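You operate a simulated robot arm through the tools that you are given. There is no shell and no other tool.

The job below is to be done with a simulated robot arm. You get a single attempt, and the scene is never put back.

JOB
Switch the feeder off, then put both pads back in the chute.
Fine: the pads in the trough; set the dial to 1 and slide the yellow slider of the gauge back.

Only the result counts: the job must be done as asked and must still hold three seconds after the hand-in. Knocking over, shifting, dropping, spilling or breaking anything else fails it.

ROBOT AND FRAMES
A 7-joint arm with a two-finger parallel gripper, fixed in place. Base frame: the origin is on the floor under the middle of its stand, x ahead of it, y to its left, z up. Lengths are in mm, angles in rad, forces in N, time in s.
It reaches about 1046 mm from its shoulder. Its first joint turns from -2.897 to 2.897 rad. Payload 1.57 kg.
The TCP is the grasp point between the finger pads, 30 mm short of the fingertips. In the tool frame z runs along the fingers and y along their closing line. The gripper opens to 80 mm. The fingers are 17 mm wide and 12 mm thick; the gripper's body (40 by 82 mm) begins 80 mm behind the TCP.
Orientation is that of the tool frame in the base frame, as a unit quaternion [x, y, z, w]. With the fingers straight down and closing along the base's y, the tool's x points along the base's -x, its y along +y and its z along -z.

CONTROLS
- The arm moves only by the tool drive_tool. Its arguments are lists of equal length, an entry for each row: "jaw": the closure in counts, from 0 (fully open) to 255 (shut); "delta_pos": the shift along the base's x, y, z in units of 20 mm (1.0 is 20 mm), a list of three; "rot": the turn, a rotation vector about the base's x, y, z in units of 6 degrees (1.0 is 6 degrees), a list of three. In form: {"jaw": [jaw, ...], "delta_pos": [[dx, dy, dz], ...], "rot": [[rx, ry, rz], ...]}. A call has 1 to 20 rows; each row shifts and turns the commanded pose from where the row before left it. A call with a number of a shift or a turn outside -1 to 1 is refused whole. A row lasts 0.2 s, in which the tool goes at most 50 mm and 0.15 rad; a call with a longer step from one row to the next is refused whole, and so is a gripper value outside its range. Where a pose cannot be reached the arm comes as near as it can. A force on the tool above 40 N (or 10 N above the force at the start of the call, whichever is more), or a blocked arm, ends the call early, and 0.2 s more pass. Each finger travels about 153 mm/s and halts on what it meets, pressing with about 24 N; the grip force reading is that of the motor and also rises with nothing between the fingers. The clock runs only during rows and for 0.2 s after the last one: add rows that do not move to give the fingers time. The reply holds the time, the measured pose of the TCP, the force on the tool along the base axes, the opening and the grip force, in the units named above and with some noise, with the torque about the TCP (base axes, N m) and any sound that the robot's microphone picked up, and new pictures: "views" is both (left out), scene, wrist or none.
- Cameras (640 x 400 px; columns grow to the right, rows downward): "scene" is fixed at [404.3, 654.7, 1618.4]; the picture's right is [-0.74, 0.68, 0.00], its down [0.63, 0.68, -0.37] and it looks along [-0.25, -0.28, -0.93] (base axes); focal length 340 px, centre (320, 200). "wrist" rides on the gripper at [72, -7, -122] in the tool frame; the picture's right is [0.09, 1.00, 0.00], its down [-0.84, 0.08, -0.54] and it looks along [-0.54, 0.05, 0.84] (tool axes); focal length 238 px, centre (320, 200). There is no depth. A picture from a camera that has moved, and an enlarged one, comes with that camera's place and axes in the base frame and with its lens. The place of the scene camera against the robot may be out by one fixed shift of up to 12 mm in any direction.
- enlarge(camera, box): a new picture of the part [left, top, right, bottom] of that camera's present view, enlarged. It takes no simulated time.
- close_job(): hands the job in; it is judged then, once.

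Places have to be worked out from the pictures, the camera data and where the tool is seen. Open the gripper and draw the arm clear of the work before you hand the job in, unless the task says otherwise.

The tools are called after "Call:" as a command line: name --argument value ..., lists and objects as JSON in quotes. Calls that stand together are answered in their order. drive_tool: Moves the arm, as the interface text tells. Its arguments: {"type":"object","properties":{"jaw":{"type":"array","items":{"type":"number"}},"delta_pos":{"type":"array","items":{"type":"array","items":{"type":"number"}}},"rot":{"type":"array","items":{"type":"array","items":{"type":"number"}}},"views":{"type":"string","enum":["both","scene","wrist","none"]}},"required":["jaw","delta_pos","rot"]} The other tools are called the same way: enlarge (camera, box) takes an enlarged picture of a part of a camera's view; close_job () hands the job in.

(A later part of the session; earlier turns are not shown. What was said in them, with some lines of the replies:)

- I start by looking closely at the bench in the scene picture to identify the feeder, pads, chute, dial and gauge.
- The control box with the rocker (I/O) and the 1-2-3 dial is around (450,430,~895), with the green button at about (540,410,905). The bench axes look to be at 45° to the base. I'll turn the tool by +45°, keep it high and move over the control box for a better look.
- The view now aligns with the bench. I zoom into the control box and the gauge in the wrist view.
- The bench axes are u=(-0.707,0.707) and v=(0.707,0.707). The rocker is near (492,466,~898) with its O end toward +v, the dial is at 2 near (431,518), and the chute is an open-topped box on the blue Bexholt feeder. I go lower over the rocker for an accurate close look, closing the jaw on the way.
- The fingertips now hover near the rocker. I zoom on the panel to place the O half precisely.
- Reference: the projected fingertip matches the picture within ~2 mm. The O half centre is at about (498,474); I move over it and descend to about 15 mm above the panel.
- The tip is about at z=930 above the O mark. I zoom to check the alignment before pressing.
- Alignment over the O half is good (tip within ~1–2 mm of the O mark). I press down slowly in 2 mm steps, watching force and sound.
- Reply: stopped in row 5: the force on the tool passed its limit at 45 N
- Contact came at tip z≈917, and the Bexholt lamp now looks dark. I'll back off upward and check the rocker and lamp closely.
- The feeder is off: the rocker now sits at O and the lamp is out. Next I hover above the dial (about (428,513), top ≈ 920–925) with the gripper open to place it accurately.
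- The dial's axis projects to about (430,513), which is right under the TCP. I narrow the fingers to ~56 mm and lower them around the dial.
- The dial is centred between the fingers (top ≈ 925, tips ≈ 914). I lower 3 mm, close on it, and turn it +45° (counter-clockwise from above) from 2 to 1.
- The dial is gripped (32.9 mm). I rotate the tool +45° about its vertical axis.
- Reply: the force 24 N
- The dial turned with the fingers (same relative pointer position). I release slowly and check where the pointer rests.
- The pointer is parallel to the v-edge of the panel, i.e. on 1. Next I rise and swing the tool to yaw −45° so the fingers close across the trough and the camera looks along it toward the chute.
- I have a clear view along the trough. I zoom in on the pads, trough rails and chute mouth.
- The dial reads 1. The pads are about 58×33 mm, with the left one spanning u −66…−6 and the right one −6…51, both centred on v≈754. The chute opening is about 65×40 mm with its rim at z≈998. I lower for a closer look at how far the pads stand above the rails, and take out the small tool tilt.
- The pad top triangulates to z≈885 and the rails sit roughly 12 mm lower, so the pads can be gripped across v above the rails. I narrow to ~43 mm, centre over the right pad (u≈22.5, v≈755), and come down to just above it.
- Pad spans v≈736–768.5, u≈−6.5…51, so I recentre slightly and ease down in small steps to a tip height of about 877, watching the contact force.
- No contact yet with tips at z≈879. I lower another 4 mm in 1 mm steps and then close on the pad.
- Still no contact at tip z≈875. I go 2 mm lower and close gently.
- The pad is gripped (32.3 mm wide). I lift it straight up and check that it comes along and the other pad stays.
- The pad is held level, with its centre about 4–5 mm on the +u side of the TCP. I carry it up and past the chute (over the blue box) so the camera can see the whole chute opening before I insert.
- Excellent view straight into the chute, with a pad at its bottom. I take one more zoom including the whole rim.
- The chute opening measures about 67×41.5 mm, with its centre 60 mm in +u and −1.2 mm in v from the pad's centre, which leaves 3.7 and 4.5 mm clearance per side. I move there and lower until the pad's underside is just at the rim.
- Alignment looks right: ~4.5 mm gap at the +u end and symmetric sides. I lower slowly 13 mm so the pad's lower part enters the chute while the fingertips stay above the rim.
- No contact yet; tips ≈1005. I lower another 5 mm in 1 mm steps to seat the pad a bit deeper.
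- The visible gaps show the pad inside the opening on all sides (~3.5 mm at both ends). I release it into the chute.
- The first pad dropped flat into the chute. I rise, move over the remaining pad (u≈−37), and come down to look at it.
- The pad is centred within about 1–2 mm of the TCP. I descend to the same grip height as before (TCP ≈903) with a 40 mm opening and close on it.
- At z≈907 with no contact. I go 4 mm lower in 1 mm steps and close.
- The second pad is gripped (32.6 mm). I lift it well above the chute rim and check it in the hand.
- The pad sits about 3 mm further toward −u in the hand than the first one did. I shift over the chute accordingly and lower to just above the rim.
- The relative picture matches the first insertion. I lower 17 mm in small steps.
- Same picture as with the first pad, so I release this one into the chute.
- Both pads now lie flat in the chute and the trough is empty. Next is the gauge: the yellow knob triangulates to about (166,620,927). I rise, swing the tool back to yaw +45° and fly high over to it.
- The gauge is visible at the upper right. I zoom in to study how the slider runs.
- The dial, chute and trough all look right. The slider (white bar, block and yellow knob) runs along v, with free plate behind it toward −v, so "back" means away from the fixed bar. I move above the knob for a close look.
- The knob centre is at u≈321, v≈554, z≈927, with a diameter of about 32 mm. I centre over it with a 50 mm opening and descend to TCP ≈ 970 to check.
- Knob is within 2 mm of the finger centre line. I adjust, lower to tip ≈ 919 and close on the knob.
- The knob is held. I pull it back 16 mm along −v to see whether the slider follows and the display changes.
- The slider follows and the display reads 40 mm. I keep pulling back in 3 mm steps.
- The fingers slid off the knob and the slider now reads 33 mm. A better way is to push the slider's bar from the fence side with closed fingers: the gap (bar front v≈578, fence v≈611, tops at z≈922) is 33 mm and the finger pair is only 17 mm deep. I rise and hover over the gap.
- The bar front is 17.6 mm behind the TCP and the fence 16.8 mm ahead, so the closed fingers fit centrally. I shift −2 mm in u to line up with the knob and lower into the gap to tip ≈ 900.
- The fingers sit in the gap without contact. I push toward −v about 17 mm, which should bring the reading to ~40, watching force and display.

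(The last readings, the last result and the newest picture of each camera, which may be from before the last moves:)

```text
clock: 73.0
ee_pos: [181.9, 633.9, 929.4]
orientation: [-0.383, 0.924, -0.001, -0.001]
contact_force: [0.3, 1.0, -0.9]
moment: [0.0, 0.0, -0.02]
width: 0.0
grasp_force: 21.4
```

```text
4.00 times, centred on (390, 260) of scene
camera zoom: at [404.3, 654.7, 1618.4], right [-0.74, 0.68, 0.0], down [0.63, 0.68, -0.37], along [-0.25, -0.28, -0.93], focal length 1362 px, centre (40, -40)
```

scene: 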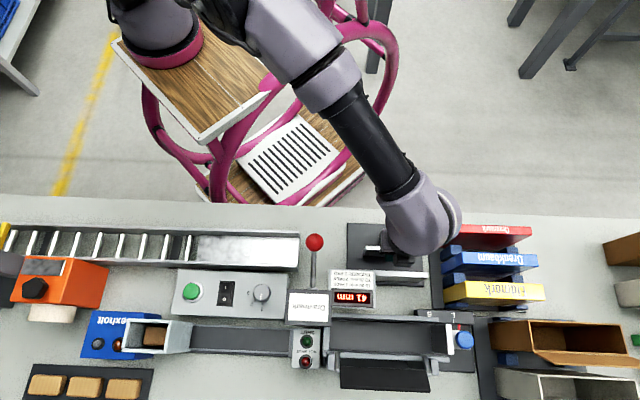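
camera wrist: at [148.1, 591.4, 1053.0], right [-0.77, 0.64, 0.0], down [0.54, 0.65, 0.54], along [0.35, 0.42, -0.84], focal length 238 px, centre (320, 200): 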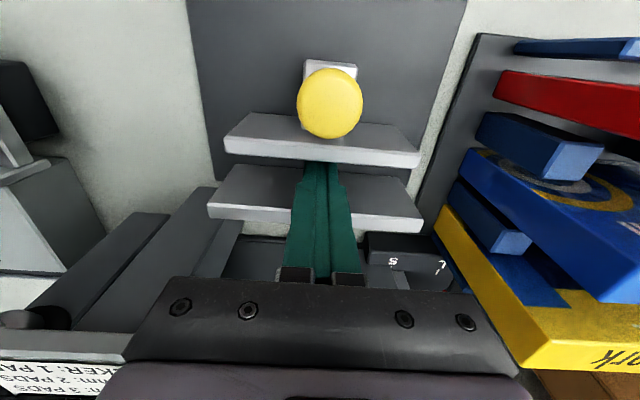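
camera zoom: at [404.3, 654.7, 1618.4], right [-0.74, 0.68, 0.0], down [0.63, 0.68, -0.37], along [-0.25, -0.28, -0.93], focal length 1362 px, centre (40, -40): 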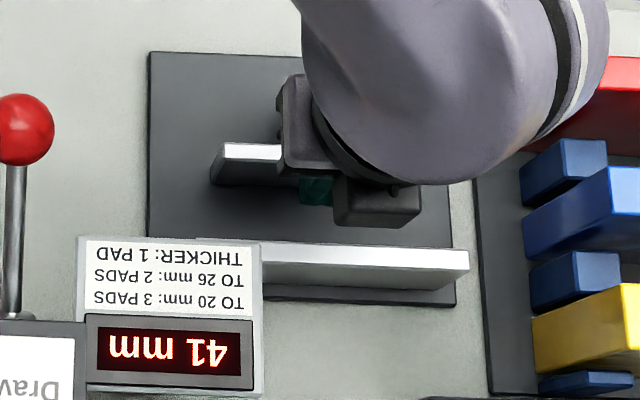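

The display reads 41 mm with almost no force, so the slider isn't at its stop yet. I continue pushing back.

Call:
drive_tool --jaw '[255, 255, 255, 255, 255, 255, 255, 255, 255]' --delta_pos '[[-0.075, -0.075, 0], [-0.075, -0.075, 0], [-0.075, -0.075, 0], [-0.075, -0.075, 0], [-0.075, -0.075, 0], [-0.075, -0.075, 0], [-0.075, -0.075, 0], [-0.075, -0.075, 0], [0, 0, 0]]' --rot '[[0, 0, 0], [0, 0, 0], [0, 0, 0], [0, 0, 0], [0, 0, 0], [0, 0, 0], [0, 0, 0], [0, 0, 0], [0, 0, 0]]'

Call:
enlarge --camera "scene" --box '[330, 210, 450, 310]'

```text
clock: 74.2
ee_pos: [181.1, 630.3, 931.1]
orientation: [-0.382, 0.924, 0.002, 0.004]
contact_force: [6.0, 7.1, -1.5]
moment: [0.09, 0.05, 0.03]
width: 0.0
grasp_force: 21.6
stopped in row 5: the force on the tool passed its limit at 43 N (the readings are from after the stop); the commanded pose is now the measured one
camera wrist: at [134.6, 575.3, 1053.8], right [-0.77, 0.64, 0.0], down [0.53, 0.64, 0.55], along [0.35, 0.42, -0.83], focal length 238 px, centre (320, 200)
```

scene: 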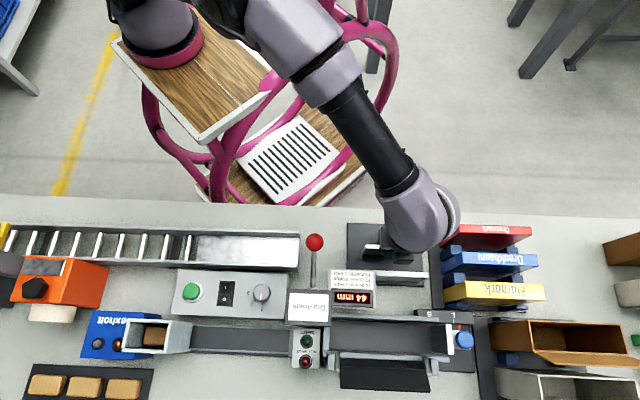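
wrist: 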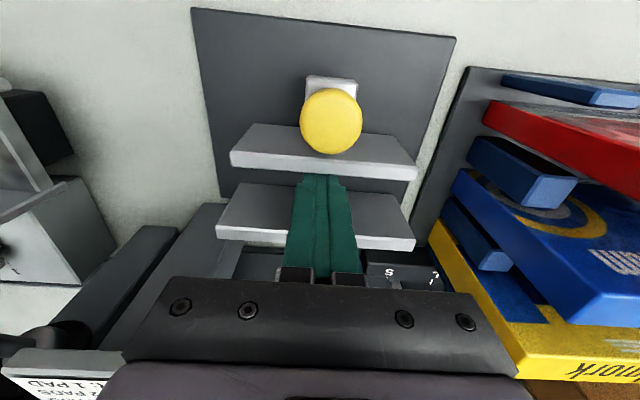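

```text
4.00 times, centred on (390, 260) of scene
camera zoom: at [404.3, 654.7, 1618.4], right [-0.74, 0.68, 0.0], down [0.63, 0.68, -0.37], along [-0.25, -0.28, -0.93], focal length 1362 px, centre (40, -40)
```

zoom: 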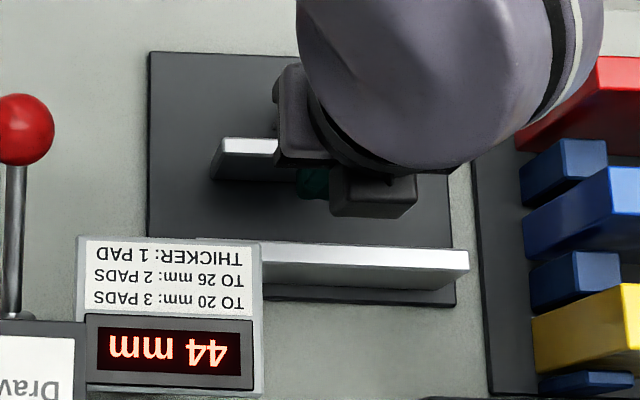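

The slider hit its rear stop at 44 mm (force limit reached, base plate unmoved). I back the fingers off into the middle of the gap, then raise straight up and check the reading.

Call:
drive_tool --jaw '[255, 255, 255, 255, 255, 255, 255, 255, 255]' --delta_pos '[[0.15, 0.15, 0], [0.15, 0.15, 0], [0.1, 0.1, 0], [0, 0, 0.5], [0, 0, 0.8], [0, 0, 1], [0, 0, 1], [0, 0, 1], [0, 0, 0]]' --rot '[[0, 0, 0], [0, 0, 0], [0, 0, 0], [0, 0, 0], [0, 0, 0], [0, 0, 0], [0, 0, 0], [0, 0, 0], [0, 0, 0]]'

Call:
enlarge --camera "scene" --box '[330, 210, 450, 310]'

```text
clock: 76.2
ee_pos: [187.4, 636.3, 1016.5]
orientation: [-0.383, 0.924, 0.002, 0.004]
contact_force: [-0.7, 0.4, 0.1]
moment: [0.0, -0.02, 0.0]
width: 0.2
grasp_force: 21.4
camera wrist: at [140.9, 581.4, 1139.2], right [-0.77, 0.64, 0.0], down [0.53, 0.64, 0.55], along [0.35, 0.42, -0.84], focal length 238 px, centre (320, 200)
```

scene: 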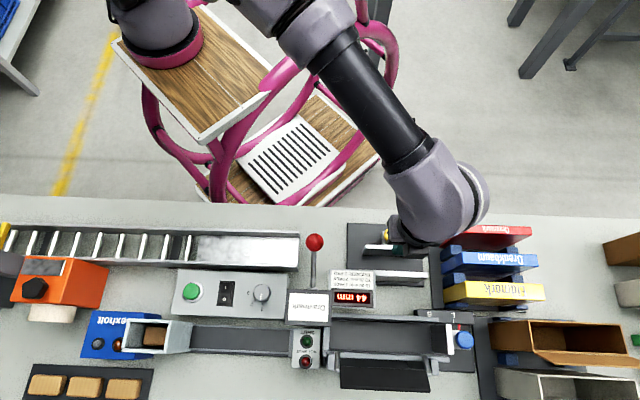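
wrist: 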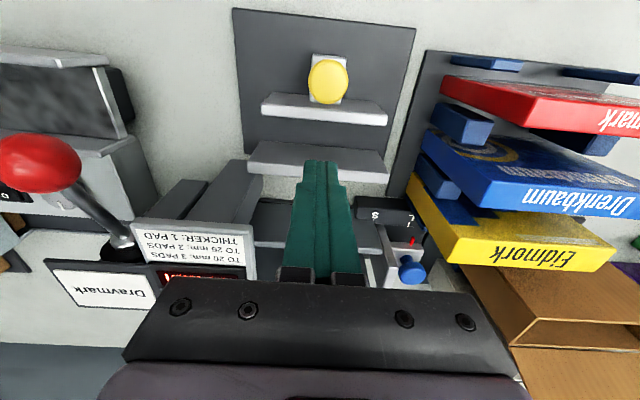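

```text
4.00 times, centred on (390, 260) of scene
camera zoom: at [404.3, 654.7, 1618.4], right [-0.74, 0.68, 0.0], down [0.63, 0.68, -0.37], along [-0.25, -0.28, -0.93], focal length 1362 px, centre (40, -40)
```

zoom: 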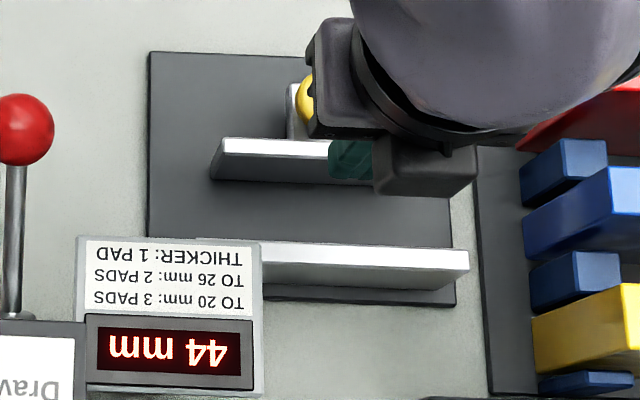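

The reading rests at 44 mm with the slider at its rear stop. I open the gripper and withdraw the arm, first straight up.

Call:
drive_tool --jaw '[255, 255, 255, 200, 100, 0, 0, 0]' --delta_pos '[[0, 0, 1], [0, 0, 1], [0, 0, 1], [0, 0, 1], [0, 0, 1], [0, 0, 1], [0, 0, 1], [0, 0, 0]]' --rot '[[0, 0, 0], [0, 0, 0], [0, 0, 0], [0, 0, 0], [0, 0, 0], [0, 0, 0], [0, 0, 0], [0, 0, 0]]' --views "none"

Call:
drive_tool --jaw '[0, 0, 0, 0, 0, 0, 0, 0, 0, 0, 0, 0, 0, 0, 0, 0, 0]' --delta_pos '[[0.54, -0.93, 0.15], [0.54, -0.93, 0.15], [0.54, -0.93, 0.15], [0.54, -0.93, 0.15], [0.54, -0.93, 0.15], [0.54, -0.93, 0.15], [0.54, -0.93, 0.15], [0.54, -0.93, 0.15], [0.54, -0.93, 0.15], [0.54, -0.93, 0.15], [0.54, -0.93, 0.15], [0.54, -0.93, 0.15], [0.54, -0.93, 0.15], [0.54, -0.93, 0.15], [0.54, -0.93, 0.15], [0.54, -0.93, 0.15], [0, 0, 0]]' --rot '[[0, 0, 0], [0, 0, 0], [0, 0, 0], [0, 0, 0], [0, 0, 0], [0, 0, 0], [0, 0, 0], [0, 0, 0], [0, 0, 0], [0, 0, 0], [0, 0, 0], [0, 0, 0], [0, 0, 0], [0, 0, 0], [0, 0, 0], [0, 0, 0], [0, 0, 0]]'

Call:
enlarge --camera "scene" --box '[330, 210, 450, 310]'

Call:
enlarge --camera "scene" --box '[80, 260, 300, 390]'

Call:
enlarge --camera "scene" --box '[190, 265, 300, 335]'

```text
clock: 78.0
ee_pos: [188.1, 637.8, 1157.8]
orientation: [-0.382, 0.924, 0.003, 0.004]
contact_force: [0.1, 0.7, -0.3]
moment: [-0.03, 0.01, 0.02]
width: 80.2
grasp_force: 0.0
```

```text
clock: 81.5
ee_pos: [359.7, 340.0, 1207.1]
orientation: [-0.383, 0.924, 0.002, 0.004]
contact_force: [-0.1, 0.6, -0.1]
moment: [-0.04, -0.01, -0.04]
width: 80.1
grasp_force: 0.0
camera wrist: at [313.7, 284.5, 1328.9], right [-0.77, 0.64, 0.0], down [0.53, 0.64, 0.55], along [0.35, 0.42, -0.84], focal length 238 px, centre (320, 200)
```

scene: 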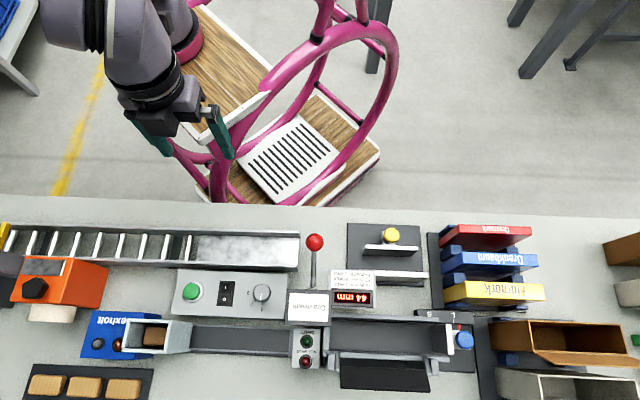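
wrist: 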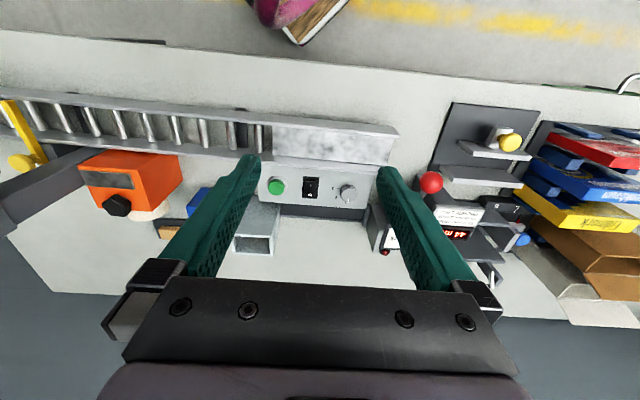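

```text
4.00 times, centred on (390, 260) of scene
camera zoom: at [404.3, 654.7, 1618.4], right [-0.74, 0.68, 0.0], down [0.63, 0.68, -0.37], along [-0.25, -0.28, -0.93], focal length 1362 px, centre (40, -40)
```

zoom: 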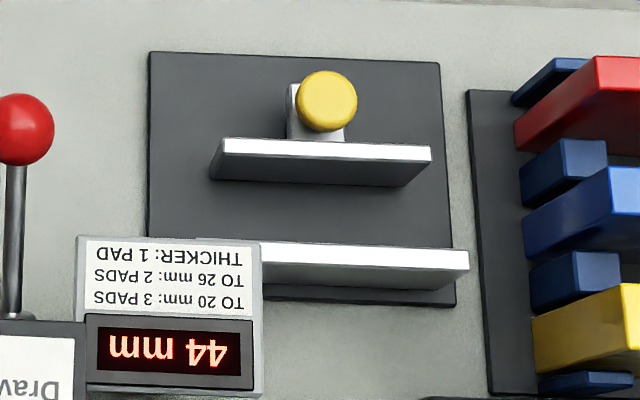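

```text
2.91 times, centred on (190, 325) of scene
camera zoom: at [404.3, 654.7, 1618.4], right [-0.74, 0.68, 0.0], down [0.63, 0.68, -0.37], along [-0.25, -0.28, -0.93], focal length 990 px, centre (698, -164)
```

zoom: 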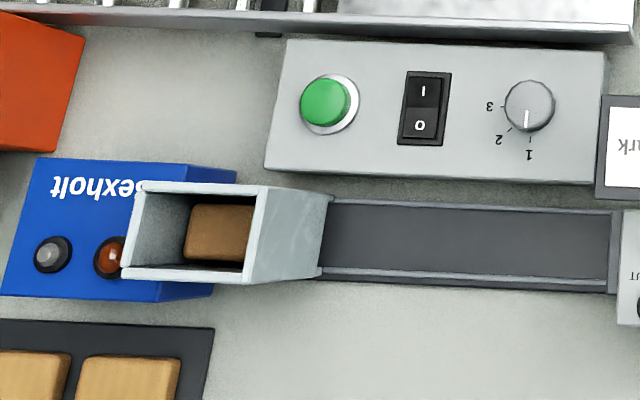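

```text
5.71 times, centred on (245, 300) of scene
camera zoom: at [404.3, 654.7, 1618.4], right [-0.74, 0.68, 0.0], down [0.63, 0.68, -0.37], along [-0.25, -0.28, -0.93], focal length 1945 px, centre (749, -371)
```

zoom: 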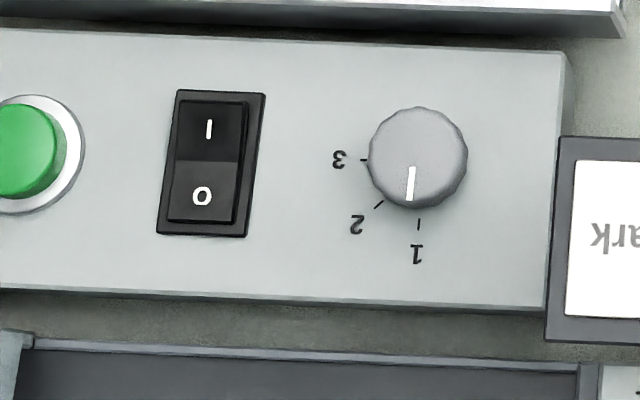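

Everything looks as wanted: rocker at O with the lamp out, dial on 1, trough empty, slider at its rear stop. Before handing in, I check the yellow part at the far left of the conveyor to make sure it isn't the gauge meant, and look once more at the gauge itself.

Call:
enlarge --camera "wrist" --box '[0, 80, 200, 240]'

Call:
enlarge --camera "wrist" --box '[420, 90, 560, 210]'

Call:
enlarge --camera "wrist" --box '[240, 150, 400, 260]'

```text
2.50 times, centred on (100, 160) of wrist
camera zoom: at [313.7, 284.5, 1328.9], right [-0.77, 0.64, 0.0], down [0.53, 0.64, 0.55], along [0.35, 0.42, -0.84], focal length 596 px, centre (870, 300)
```

zoom: 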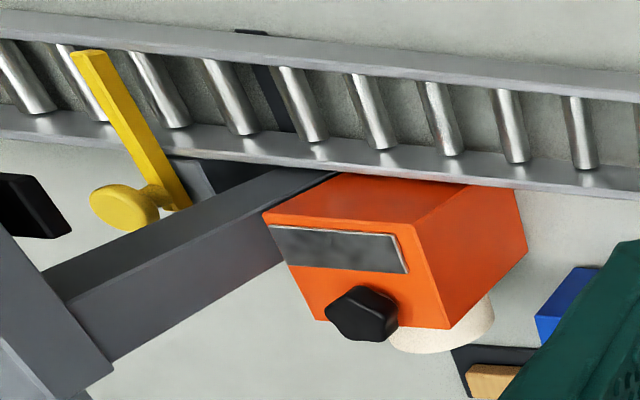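

```text
3.33 times, centred on (490, 150) of wrist
camera zoom: at [313.7, 284.5, 1328.9], right [-0.77, 0.64, 0.0], down [0.53, 0.64, 0.55], along [0.35, 0.42, -0.84], focal length 794 px, centre (-247, 367)
```

zoom: 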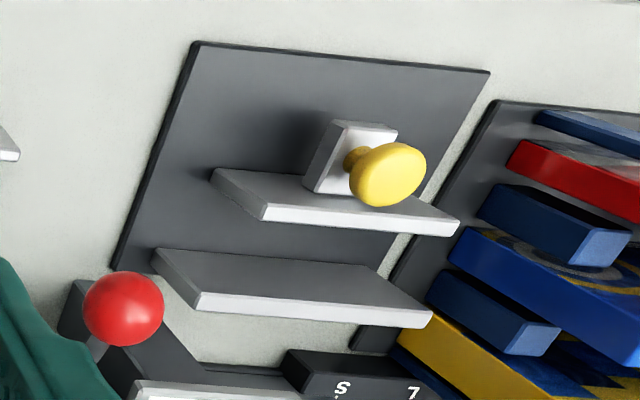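

```text
3.64 times, centred on (320, 205) of wrist
camera zoom: at [313.7, 284.5, 1328.9], right [-0.77, 0.64, 0.0], down [0.53, 0.64, 0.55], along [0.35, 0.42, -0.84], focal length 867 px, centre (320, 182)
```

zoom: 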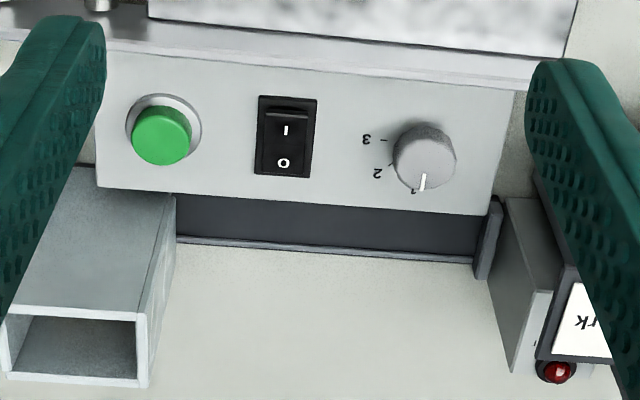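

The yellow part on the left is only the conveyor gate. The gauge with the 44 mm display is the one meant, and its slider is against the rear stop. The arm is clear with the gripper open, so I hand the job in.

Call:
close_job

```text
The job is handed in.
```

The job is handed in; I haven't seen a verdict. The last pictures show everything as you asked:

- **Feeder:** the rocker is at O and the lamp is out. I did this before moving the pads.
- **Pads:** both pads from the trough are lying flat in the chute, and the trough is empty. I didn't touch the three pads on the separate tray.
- **Dial:** it's set to 1.
- **Gauge:** the yellow slider is pushed back to its rear stop, and the display now reads 44 mm (it was 24 mm). I took "back" to mean fully open, away from the fixed bar.

While I was pulling the slider by its knob, the fingers slipped off and it slid forward to 33 mm. I then pushed it to the stop from the other side.

Nothing else appears to have moved. The gripper is open and the arm is clear of the bench.
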